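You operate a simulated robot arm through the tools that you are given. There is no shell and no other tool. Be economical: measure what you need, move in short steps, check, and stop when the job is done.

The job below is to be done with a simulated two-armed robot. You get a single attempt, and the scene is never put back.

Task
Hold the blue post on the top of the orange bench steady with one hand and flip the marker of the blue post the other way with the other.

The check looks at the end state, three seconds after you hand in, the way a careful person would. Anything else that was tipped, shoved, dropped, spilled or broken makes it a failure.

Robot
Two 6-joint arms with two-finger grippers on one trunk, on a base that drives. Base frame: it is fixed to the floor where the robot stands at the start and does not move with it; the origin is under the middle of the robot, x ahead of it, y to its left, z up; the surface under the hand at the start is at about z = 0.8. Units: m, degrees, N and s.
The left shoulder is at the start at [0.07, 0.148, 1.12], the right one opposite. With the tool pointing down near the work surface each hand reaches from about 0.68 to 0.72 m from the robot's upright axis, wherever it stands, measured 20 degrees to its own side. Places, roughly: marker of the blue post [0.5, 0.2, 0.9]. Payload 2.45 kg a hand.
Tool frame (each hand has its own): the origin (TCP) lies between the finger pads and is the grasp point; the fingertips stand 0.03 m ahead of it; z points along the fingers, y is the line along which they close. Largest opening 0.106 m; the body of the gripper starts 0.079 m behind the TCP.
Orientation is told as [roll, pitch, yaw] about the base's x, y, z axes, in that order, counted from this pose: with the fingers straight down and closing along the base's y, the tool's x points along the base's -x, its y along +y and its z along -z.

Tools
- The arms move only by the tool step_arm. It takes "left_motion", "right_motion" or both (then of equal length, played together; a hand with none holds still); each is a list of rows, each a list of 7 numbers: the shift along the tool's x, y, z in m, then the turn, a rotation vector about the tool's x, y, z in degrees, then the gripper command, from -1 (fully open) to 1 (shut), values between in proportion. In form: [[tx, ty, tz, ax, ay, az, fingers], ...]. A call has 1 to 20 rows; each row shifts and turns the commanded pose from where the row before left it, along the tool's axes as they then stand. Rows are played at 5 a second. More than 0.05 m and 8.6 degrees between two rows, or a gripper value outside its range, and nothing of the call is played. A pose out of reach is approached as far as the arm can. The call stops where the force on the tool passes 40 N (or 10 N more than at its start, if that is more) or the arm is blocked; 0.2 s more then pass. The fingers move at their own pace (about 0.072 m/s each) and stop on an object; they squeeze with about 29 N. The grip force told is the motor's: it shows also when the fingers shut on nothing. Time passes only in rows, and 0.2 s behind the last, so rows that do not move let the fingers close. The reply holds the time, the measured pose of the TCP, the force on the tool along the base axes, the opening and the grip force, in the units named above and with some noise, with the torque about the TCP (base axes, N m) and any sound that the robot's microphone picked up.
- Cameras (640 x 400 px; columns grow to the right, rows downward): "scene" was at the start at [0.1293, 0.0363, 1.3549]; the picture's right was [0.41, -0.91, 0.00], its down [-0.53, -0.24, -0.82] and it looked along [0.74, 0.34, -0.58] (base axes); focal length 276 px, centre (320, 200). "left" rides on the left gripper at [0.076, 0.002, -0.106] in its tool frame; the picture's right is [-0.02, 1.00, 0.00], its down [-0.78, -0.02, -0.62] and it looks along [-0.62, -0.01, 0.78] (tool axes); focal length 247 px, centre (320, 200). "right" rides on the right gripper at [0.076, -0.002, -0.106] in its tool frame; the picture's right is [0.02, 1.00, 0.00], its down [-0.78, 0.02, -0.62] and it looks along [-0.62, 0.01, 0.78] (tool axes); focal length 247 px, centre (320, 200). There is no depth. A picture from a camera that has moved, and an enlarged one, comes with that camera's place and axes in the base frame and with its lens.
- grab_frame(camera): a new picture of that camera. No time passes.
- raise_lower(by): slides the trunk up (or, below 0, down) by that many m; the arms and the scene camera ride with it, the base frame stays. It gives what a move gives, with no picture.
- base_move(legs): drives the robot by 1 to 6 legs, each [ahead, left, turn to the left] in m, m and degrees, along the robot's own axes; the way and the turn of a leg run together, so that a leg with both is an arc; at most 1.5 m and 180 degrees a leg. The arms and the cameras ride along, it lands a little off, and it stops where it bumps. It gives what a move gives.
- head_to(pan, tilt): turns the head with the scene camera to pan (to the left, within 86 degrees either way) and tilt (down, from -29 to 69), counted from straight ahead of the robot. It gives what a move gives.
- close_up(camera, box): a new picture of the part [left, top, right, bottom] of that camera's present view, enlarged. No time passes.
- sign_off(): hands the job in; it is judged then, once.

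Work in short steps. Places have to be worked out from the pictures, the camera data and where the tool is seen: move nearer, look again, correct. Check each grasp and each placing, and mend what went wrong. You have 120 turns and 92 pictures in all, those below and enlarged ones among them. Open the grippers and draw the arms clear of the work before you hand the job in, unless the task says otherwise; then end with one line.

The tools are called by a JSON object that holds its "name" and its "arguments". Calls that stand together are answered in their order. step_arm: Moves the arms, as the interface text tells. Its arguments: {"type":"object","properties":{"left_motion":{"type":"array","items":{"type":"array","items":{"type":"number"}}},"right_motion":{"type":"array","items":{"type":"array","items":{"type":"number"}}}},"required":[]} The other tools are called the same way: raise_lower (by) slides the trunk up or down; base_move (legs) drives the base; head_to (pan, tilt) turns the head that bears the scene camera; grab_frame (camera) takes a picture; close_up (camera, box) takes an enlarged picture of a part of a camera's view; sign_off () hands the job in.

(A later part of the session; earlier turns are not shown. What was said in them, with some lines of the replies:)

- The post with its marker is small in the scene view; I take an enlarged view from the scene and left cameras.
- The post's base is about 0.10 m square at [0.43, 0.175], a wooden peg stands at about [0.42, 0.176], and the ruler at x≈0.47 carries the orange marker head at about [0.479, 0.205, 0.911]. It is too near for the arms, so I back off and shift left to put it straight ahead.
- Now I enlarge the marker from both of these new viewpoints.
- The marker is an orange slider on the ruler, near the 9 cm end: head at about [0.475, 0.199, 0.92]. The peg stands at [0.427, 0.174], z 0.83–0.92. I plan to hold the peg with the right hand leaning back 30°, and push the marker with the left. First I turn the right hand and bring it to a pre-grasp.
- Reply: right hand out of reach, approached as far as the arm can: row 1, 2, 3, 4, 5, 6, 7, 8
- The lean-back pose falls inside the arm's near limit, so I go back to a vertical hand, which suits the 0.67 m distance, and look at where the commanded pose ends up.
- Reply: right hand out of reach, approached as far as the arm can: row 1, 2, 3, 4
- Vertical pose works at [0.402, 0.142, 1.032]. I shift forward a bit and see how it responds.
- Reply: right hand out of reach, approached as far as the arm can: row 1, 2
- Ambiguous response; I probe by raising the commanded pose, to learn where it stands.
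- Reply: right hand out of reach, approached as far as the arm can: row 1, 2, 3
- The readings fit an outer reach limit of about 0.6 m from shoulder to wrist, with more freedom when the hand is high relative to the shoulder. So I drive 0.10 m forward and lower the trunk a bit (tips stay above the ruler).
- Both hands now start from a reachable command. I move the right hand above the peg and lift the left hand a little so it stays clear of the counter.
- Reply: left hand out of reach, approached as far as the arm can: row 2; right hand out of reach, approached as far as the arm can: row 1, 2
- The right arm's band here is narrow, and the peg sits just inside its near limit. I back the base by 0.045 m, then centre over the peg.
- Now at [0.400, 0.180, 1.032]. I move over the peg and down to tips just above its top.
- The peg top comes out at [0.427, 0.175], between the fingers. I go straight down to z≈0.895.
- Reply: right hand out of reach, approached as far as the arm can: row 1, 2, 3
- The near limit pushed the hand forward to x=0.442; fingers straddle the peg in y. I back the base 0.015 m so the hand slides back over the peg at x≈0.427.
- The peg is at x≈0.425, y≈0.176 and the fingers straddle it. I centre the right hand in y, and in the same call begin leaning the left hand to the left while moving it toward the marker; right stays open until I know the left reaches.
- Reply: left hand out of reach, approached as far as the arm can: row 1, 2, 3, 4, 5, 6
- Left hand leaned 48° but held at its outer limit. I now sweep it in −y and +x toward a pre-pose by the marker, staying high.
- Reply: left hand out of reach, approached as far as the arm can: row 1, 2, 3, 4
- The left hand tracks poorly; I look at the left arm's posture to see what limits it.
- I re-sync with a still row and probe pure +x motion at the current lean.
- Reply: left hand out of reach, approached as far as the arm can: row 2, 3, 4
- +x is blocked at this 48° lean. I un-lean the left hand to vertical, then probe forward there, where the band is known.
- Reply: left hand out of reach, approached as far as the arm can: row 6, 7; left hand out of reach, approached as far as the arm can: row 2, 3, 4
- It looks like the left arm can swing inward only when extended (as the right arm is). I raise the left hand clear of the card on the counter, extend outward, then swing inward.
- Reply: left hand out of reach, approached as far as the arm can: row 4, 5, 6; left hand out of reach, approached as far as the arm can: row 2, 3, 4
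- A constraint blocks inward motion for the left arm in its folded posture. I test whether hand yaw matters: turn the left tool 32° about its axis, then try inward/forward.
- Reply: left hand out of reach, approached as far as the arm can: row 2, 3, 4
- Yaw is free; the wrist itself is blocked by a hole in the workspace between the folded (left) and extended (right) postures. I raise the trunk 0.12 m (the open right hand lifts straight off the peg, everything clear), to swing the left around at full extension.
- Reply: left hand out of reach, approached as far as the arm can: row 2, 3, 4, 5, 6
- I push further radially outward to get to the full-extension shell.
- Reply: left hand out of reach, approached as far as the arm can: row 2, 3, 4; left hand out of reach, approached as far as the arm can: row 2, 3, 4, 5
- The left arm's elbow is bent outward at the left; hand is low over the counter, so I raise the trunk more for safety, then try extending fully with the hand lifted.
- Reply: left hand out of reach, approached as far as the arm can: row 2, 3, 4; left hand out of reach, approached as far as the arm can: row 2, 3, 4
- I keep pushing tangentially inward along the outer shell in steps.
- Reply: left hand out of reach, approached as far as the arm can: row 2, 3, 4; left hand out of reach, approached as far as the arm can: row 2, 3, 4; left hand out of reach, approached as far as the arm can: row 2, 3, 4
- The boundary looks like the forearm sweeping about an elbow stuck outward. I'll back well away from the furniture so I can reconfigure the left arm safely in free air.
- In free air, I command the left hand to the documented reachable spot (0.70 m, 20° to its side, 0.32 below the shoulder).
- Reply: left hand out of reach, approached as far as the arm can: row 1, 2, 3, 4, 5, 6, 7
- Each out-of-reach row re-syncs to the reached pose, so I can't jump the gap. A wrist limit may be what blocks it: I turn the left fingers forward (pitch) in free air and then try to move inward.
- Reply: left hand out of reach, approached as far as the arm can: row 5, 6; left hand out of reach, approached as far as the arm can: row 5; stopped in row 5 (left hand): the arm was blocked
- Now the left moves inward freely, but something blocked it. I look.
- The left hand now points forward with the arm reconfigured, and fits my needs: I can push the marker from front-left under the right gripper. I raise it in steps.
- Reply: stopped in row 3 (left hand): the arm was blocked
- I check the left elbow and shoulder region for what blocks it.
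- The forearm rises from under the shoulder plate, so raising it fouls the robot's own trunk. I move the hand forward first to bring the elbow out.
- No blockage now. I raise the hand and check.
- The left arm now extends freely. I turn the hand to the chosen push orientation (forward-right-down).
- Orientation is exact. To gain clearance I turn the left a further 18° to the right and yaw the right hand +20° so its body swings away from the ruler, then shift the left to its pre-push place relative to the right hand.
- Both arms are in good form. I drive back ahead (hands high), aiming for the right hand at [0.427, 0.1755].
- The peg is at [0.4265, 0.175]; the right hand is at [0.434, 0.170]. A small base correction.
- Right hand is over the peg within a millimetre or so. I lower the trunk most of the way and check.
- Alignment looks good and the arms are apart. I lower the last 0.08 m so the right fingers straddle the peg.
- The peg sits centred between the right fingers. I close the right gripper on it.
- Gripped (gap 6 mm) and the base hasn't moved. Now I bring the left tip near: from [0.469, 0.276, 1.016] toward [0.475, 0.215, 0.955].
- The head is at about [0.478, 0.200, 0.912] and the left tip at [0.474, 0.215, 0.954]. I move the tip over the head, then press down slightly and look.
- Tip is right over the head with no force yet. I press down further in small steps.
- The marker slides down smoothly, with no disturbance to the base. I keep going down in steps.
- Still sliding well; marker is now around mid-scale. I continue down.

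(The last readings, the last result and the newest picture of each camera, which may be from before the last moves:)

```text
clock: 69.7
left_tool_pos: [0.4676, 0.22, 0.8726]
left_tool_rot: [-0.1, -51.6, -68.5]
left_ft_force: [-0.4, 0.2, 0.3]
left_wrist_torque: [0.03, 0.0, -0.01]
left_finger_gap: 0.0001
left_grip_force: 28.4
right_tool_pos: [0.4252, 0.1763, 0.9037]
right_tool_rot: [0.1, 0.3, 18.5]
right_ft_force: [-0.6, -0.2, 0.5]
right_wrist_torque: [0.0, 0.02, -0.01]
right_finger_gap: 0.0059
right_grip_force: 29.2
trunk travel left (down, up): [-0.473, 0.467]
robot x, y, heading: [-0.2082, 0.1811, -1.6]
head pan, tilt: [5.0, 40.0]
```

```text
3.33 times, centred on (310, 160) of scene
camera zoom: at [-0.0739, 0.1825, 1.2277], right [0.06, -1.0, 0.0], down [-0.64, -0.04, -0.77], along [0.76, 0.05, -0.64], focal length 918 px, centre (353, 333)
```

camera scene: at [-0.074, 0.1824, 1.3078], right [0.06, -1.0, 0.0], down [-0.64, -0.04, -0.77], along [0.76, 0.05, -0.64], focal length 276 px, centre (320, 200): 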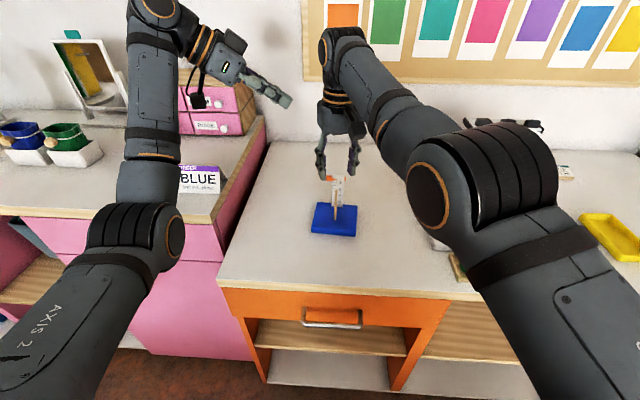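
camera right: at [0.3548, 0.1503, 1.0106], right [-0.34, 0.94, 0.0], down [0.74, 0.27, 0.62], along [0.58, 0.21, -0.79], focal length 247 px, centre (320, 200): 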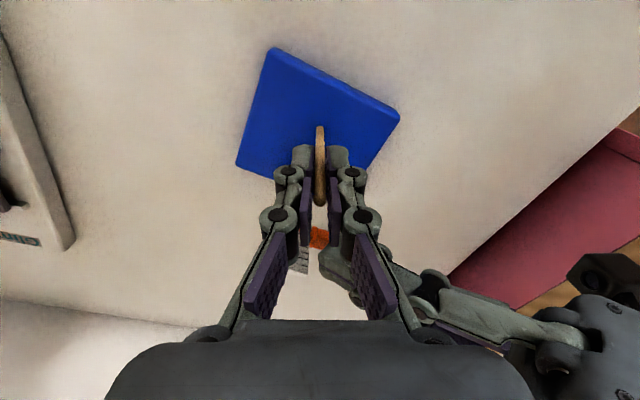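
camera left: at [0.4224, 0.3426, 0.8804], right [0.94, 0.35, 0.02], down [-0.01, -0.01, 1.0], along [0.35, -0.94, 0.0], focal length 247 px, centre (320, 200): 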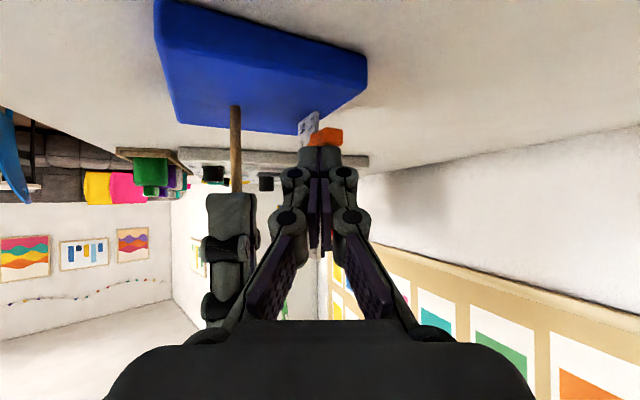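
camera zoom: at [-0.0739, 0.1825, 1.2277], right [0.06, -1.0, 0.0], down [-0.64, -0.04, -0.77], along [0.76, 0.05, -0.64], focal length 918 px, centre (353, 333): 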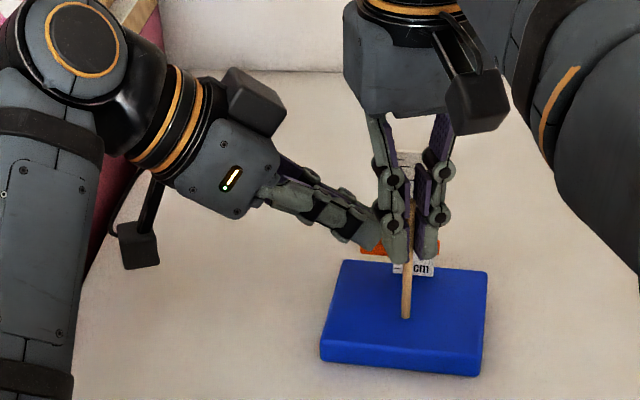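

Marker is near the bottom of the scale. I push the rest in 4 mm steps, to find the end stop by force.

{"name": "step_arm", "arguments": {"left_motion": [[0.0031, 0, 0.0025, 0, 0, 0, 1], [0.0031, 0, 0.0025, 0, 0, 0, 1]]}}

{"name": "close_up", "arguments": {"camera": "left", "box": [240, 60, 400, 180]}}

{"name": "close_up", "arguments": {"camera": "scene", "box": [285, 130, 345, 205]}}

```text
clock: 70.3
left_tool_pos: [0.4676, 0.2188, 0.8643]
left_tool_rot: [-0.1, -51.6, -68.4]
left_ft_force: [0.0, 0.7, 0.4]
left_wrist_torque: [0.01, 0.0, 0.0]
left_finger_gap: 0.0
left_grip_force: 28.3
right_tool_pos: [0.4258, 0.1764, 0.9034]
right_tool_rot: [0.0, 0.3, 18.6]
right_ft_force: [-0.1, 0.6, -0.8]
right_wrist_torque: [0.04, 0.07, -0.04]
right_finger_gap: 0.0061
right_grip_force: 29.0
trunk travel left (down, up): [-0.473, 0.467]
robot x, y, heading: [-0.2071, 0.1754, -1.5]
head pan, tilt: [5.0, 40.0]
```

```text
3.33 times, centred on (320, 120) of left
camera zoom: at [0.4216, 0.3429, 0.8726], right [0.94, 0.35, 0.02], down [-0.01, -0.01, 1.0], along [0.35, -0.94, 0.0], focal length 823 px, centre (320, 467)
```

zoom: 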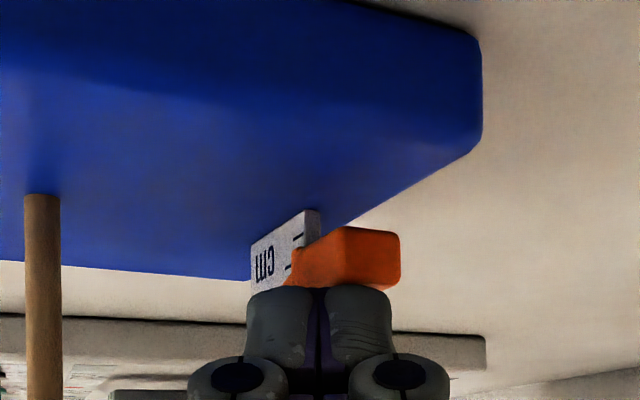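

```text
5.33 times, centred on (315, 168) of scene
camera zoom: at [-0.0739, 0.1825, 1.2277], right [0.06, -1.0, 0.0], down [-0.64, -0.04, -0.77], along [0.76, 0.05, -0.64], focal length 1469 px, centre (347, 373)
```

zoom: 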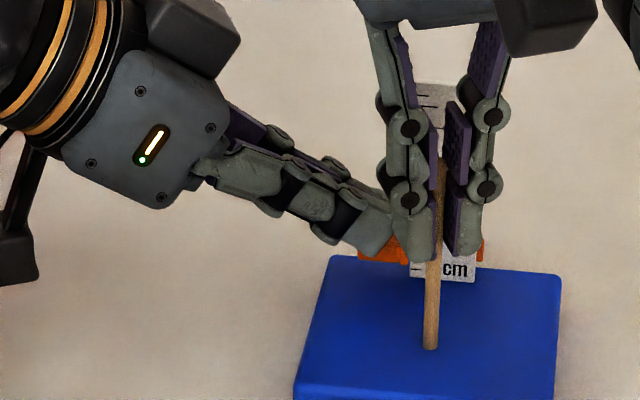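

Marker is just above the 1 cm tick with no stop felt yet; I push a little further.

{"name": "step_arm", "arguments": {"left_motion": [[0.0024, 0, 0.0019, 0, 0, 0, 1], [0.0024, 0, 0.0019, 0, 0, 0, 1]]}}

{"name": "close_up", "arguments": {"camera": "left", "box": [240, 60, 400, 180]}}

```text
clock: 70.9
left_tool_pos: [0.4663, 0.2206, 0.8621]
left_tool_rot: [0.2, -51.9, -68.8]
left_ft_force: [-3.0, 1.1, 12.0]
left_wrist_torque: [-0.19, -0.04, -0.06]
left_finger_gap: 0.0
left_grip_force: 28.6
right_tool_pos: [0.4254, 0.1775, 0.9034]
right_tool_rot: [0.0, 0.2, 18.6]
right_ft_force: [4.6, 1.0, -0.1]
right_wrist_torque: [-0.07, 0.19, -0.02]
right_finger_gap: 0.0061
right_grip_force: 29.2
trunk travel left (down, up): [-0.473, 0.467]
robot x, y, heading: [-0.2099, 0.1762, -1.5]
head pan, tilt: [5.0, 40.0]
```

```text
3.33 times, centred on (320, 120) of left
camera zoom: at [0.422, 0.3428, 0.8679], right [0.94, 0.35, 0.02], down [-0.02, 0.0, 1.0], along [0.35, -0.94, 0.0], focal length 823 px, centre (320, 467)
```

zoom: 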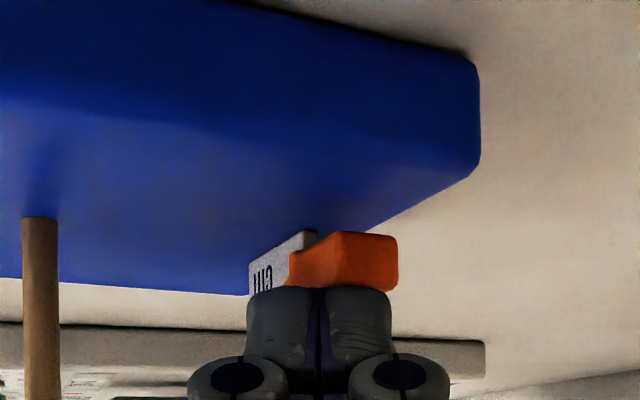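

Force rose to 12 N: the end stop is reached. I retrace the left hand straight up and back along its approach path.

{"name": "step_arm", "arguments": {"left_motion": [[-0.0078, 0, -0.0062, 0, 0, 0, 1], [-0.0078, 0, -0.0062, 0, 0, 0, 1], [-0.0156, 0, -0.0124, 0, 0, 0, 1], [-0.0156, 0, -0.0124, 0, 0, 0, 1], [-0.0156, 0, -0.0124, 0, 0, 0, 1], [-0.0008, 0.0042, -0.0215, 0, 0, 0, 1], [-0.0037, 0.0056, -0.028, 0, 0, 0, 1], [-0.0037, 0.0056, -0.028, 0, 0, 0, 1], [-0.0037, 0.0056, -0.028, 0, 0, 0, 1]]}}

{"name": "grab_frame", "arguments": {"camera": "left"}}

{"name": "close_up", "arguments": {"camera": "scene", "box": [260, 100, 360, 220]}}

```text
clock: 72.9
left_tool_pos: [0.4593, 0.2987, 1.0151]
left_tool_rot: [-0.1, -51.5, -68.5]
left_ft_force: [0.1, 0.7, 0.1]
left_wrist_torque: [0.02, 0.01, 0.0]
left_finger_gap: 0.0
left_grip_force: 28.6
right_tool_pos: [0.4255, 0.1775, 0.9033]
right_tool_rot: [-0.1, 0.2, 18.5]
right_ft_force: [-1.6, 0.0, -0.6]
right_wrist_torque: [0.01, -0.08, 0.03]
right_finger_gap: 0.0061
right_grip_force: 29.4
trunk travel left (down, up): [-0.473, 0.467]
robot x, y, heading: [-0.2032, 0.1779, -1.5]
head pan, tilt: [5.0, 40.0]
```

```text
36 pictures are left
camera left: at [0.4143, 0.4213, 1.022], right [0.94, 0.35, 0.01], down [-0.01, -0.01, 1.0], along [0.35, -0.94, 0.0], focal length 247 px, centre (320, 200)
```

left: 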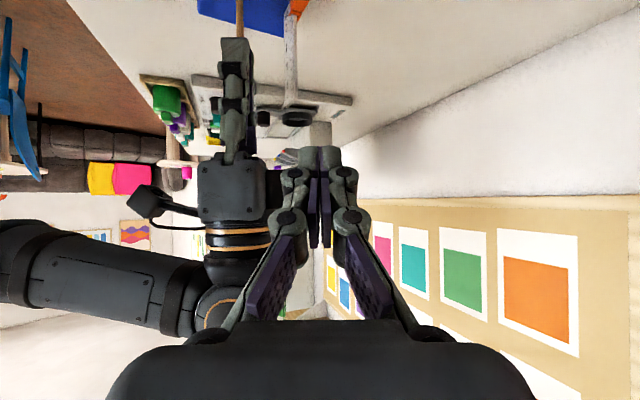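

```text
3.33 times, centred on (310, 160) of scene
camera zoom: at [-0.074, 0.1826, 1.2277], right [0.06, -1.0, 0.0], down [-0.64, -0.04, -0.77], along [0.76, 0.05, -0.64], focal length 918 px, centre (353, 333)
```

zoom: 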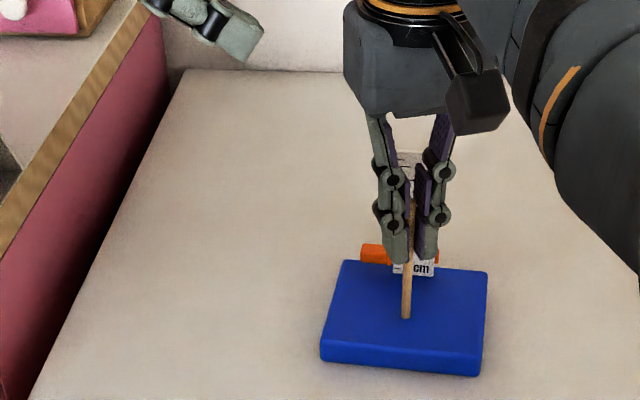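

The marker stays at the bottom and the base is in place. I release the peg with the right hand to the same opening as before.

{"name": "step_arm", "arguments": {"right_motion": [[0, 0, 0, 0, 0, 0, 0.6], [0, 0, 0, 0, 0, 0, 0.2], [0, 0, 0, 0, 0, 0, 0], [0, 0, 0, 0, 0, 0, 0]]}}

{"name": "raise_lower", "arguments": {"by": 0.27}}

{"name": "base_move", "arguments": {"legs": [[-0.3, 0, 0]]}}

{"name": "step_arm", "arguments": {"right_motion": [[0, 0, 0, 0, 0, 0, -1], [0, 0, 0, 0, 0, 0, -1], [0, 0, 0, 0, 0, 0, -1], [0, 0, 0, 0, 0, 0, -1]], "left_motion": [[0, 0, 0, 0, 0, 0, -1], [0, 0, 0, 0, 0, 0, -1], [0, 0, 0, 0, 0, 0, -1], [0, 0, 0, 0, 0, 0, -1]]}}

{"name": "grab_frame", "arguments": {"camera": "scene"}}

```text
clock: 73.9
left_tool_pos: [0.4601, 0.2984, 1.0148]
left_tool_rot: [-0.2, -51.5, -68.5]
left_ft_force: [0.3, 0.1, -0.4]
left_wrist_torque: [-0.01, -0.02, -0.01]
left_finger_gap: 0.0001
left_grip_force: 29.3
right_tool_pos: [0.4257, 0.1755, 0.9025]
right_tool_rot: [0.1, 0.3, 18.6]
right_ft_force: [-0.1, 0.7, -0.1]
right_wrist_torque: [0.01, 0.03, 0.0]
right_finger_gap: 0.0531
right_grip_force: 0.2
trunk travel left (down, up): [-0.473, 0.467]
robot x, y, heading: [-0.2079, 0.1787, -1.3]
head pan, tilt: [5.0, 40.0]
```

```text
clock: 76.7
left_tool_pos: [0.4587, 0.2994, 1.2841]
left_tool_rot: [0.0, -51.7, -68.6]
left_ft_force: [0.4, -0.1, -0.1]
left_wrist_torque: [-0.02, 0.0, 0.02]
left_finger_gap: 0.0
left_grip_force: 28.4
right_tool_pos: [0.426, 0.1771, 1.1736]
right_tool_rot: [-0.1, 0.3, 18.6]
right_ft_force: [1.4, -0.1, -0.4]
right_wrist_torque: [0.01, -0.01, 0.0]
right_finger_gap: 0.0532
right_grip_force: 0.0
trunk travel left (down, up): [-0.743, 0.197]
robot x, y, heading: [-0.2099, 0.1766, -1.4]
head pan, tilt: [5.0, 40.0]
```

```text
clock: 78.8
left_tool_pos: [0.1558, 0.3058, 1.284]
left_tool_rot: [-0.3, -51.4, -68.3]
left_ft_force: [-0.5, -0.1, 0.5]
left_wrist_torque: [-0.01, -0.02, -0.01]
left_finger_gap: 0.0003
left_grip_force: 28.6
right_tool_pos: [0.1213, 0.1855, 1.1713]
right_tool_rot: [0.0, 0.4, 18.7]
right_ft_force: [0.9, 0.9, -0.8]
right_wrist_torque: [-0.01, 0.03, -0.02]
right_finger_gap: 0.0527
right_grip_force: 0.1
trunk travel left (down, up): [-0.743, 0.197]
robot x, y, heading: [-0.5121, 0.1826, -1.4]
head pan, tilt: [5.0, 40.0]
```

```text
clock: 79.8
left_tool_pos: [0.1536, 0.3057, 1.2845]
left_tool_rot: [-0.1, -51.5, -68.4]
left_ft_force: [0.4, 0.2, -0.3]
left_wrist_torque: [-0.01, 0.0, 0.0]
left_finger_gap: 0.1059
left_grip_force: 0.1
right_tool_pos: [0.1214, 0.1851, 1.1739]
right_tool_rot: [0.0, 0.3, 18.7]
right_ft_force: [0.9, -0.5, 0.2]
right_wrist_torque: [0.03, 0.02, -0.02]
right_finger_gap: 0.1058
right_grip_force: 0.1
trunk travel left (down, up): [-0.743, 0.197]
robot x, y, heading: [-0.5158, 0.1863, -1.4]
head pan, tilt: [5.0, 40.0]
```

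```text
34 pictures are left
camera scene: at [-0.3784, 0.1899, 1.4977], right [0.06, -1.0, 0.0], down [-0.64, -0.04, -0.77], along [0.76, 0.05, -0.64], focal length 276 px, centre (320, 200)
```

scene: 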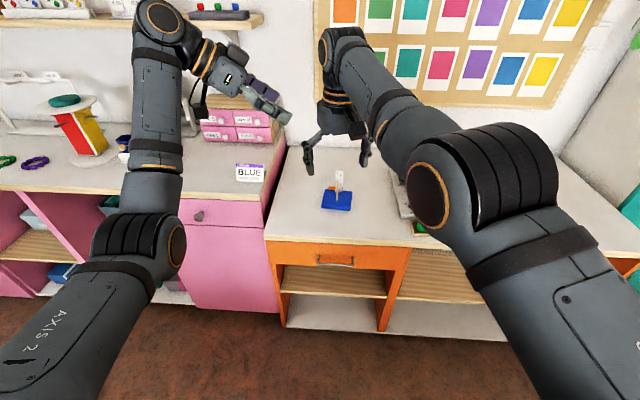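

Both hands are open and clear. A final enlarged look at the post.

{"name": "close_up", "arguments": {"camera": "scene", "box": [305, 160, 370, 220]}}

```text
6.67 times, centred on (338, 190) of scene
camera zoom: at [-0.3784, 0.1899, 1.4977], right [0.06, -1.0, 0.0], down [-0.64, -0.04, -0.77], along [0.76, 0.05, -0.64], focal length 1836 px, centre (203, 267)
```

zoom: 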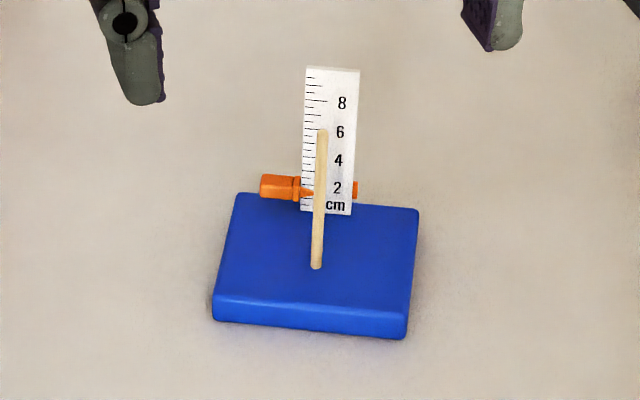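

The marker rests at the bottom of the scale, against its stop. The post is upright and where it was, and nothing else was disturbed, so I hand in.

{"name": "sign_off", "arguments": {}}

```text
The job is handed in.
```

I held the post by its wooden peg with the right hand and pushed the marker with the left from about 9 cm down to its lower stop, where it now reads about 1 cm. I took "flip the other way" to mean that, because the marker turned out to be a slider. The post did not move, nothing else was disturbed, and both hands are open and clear.
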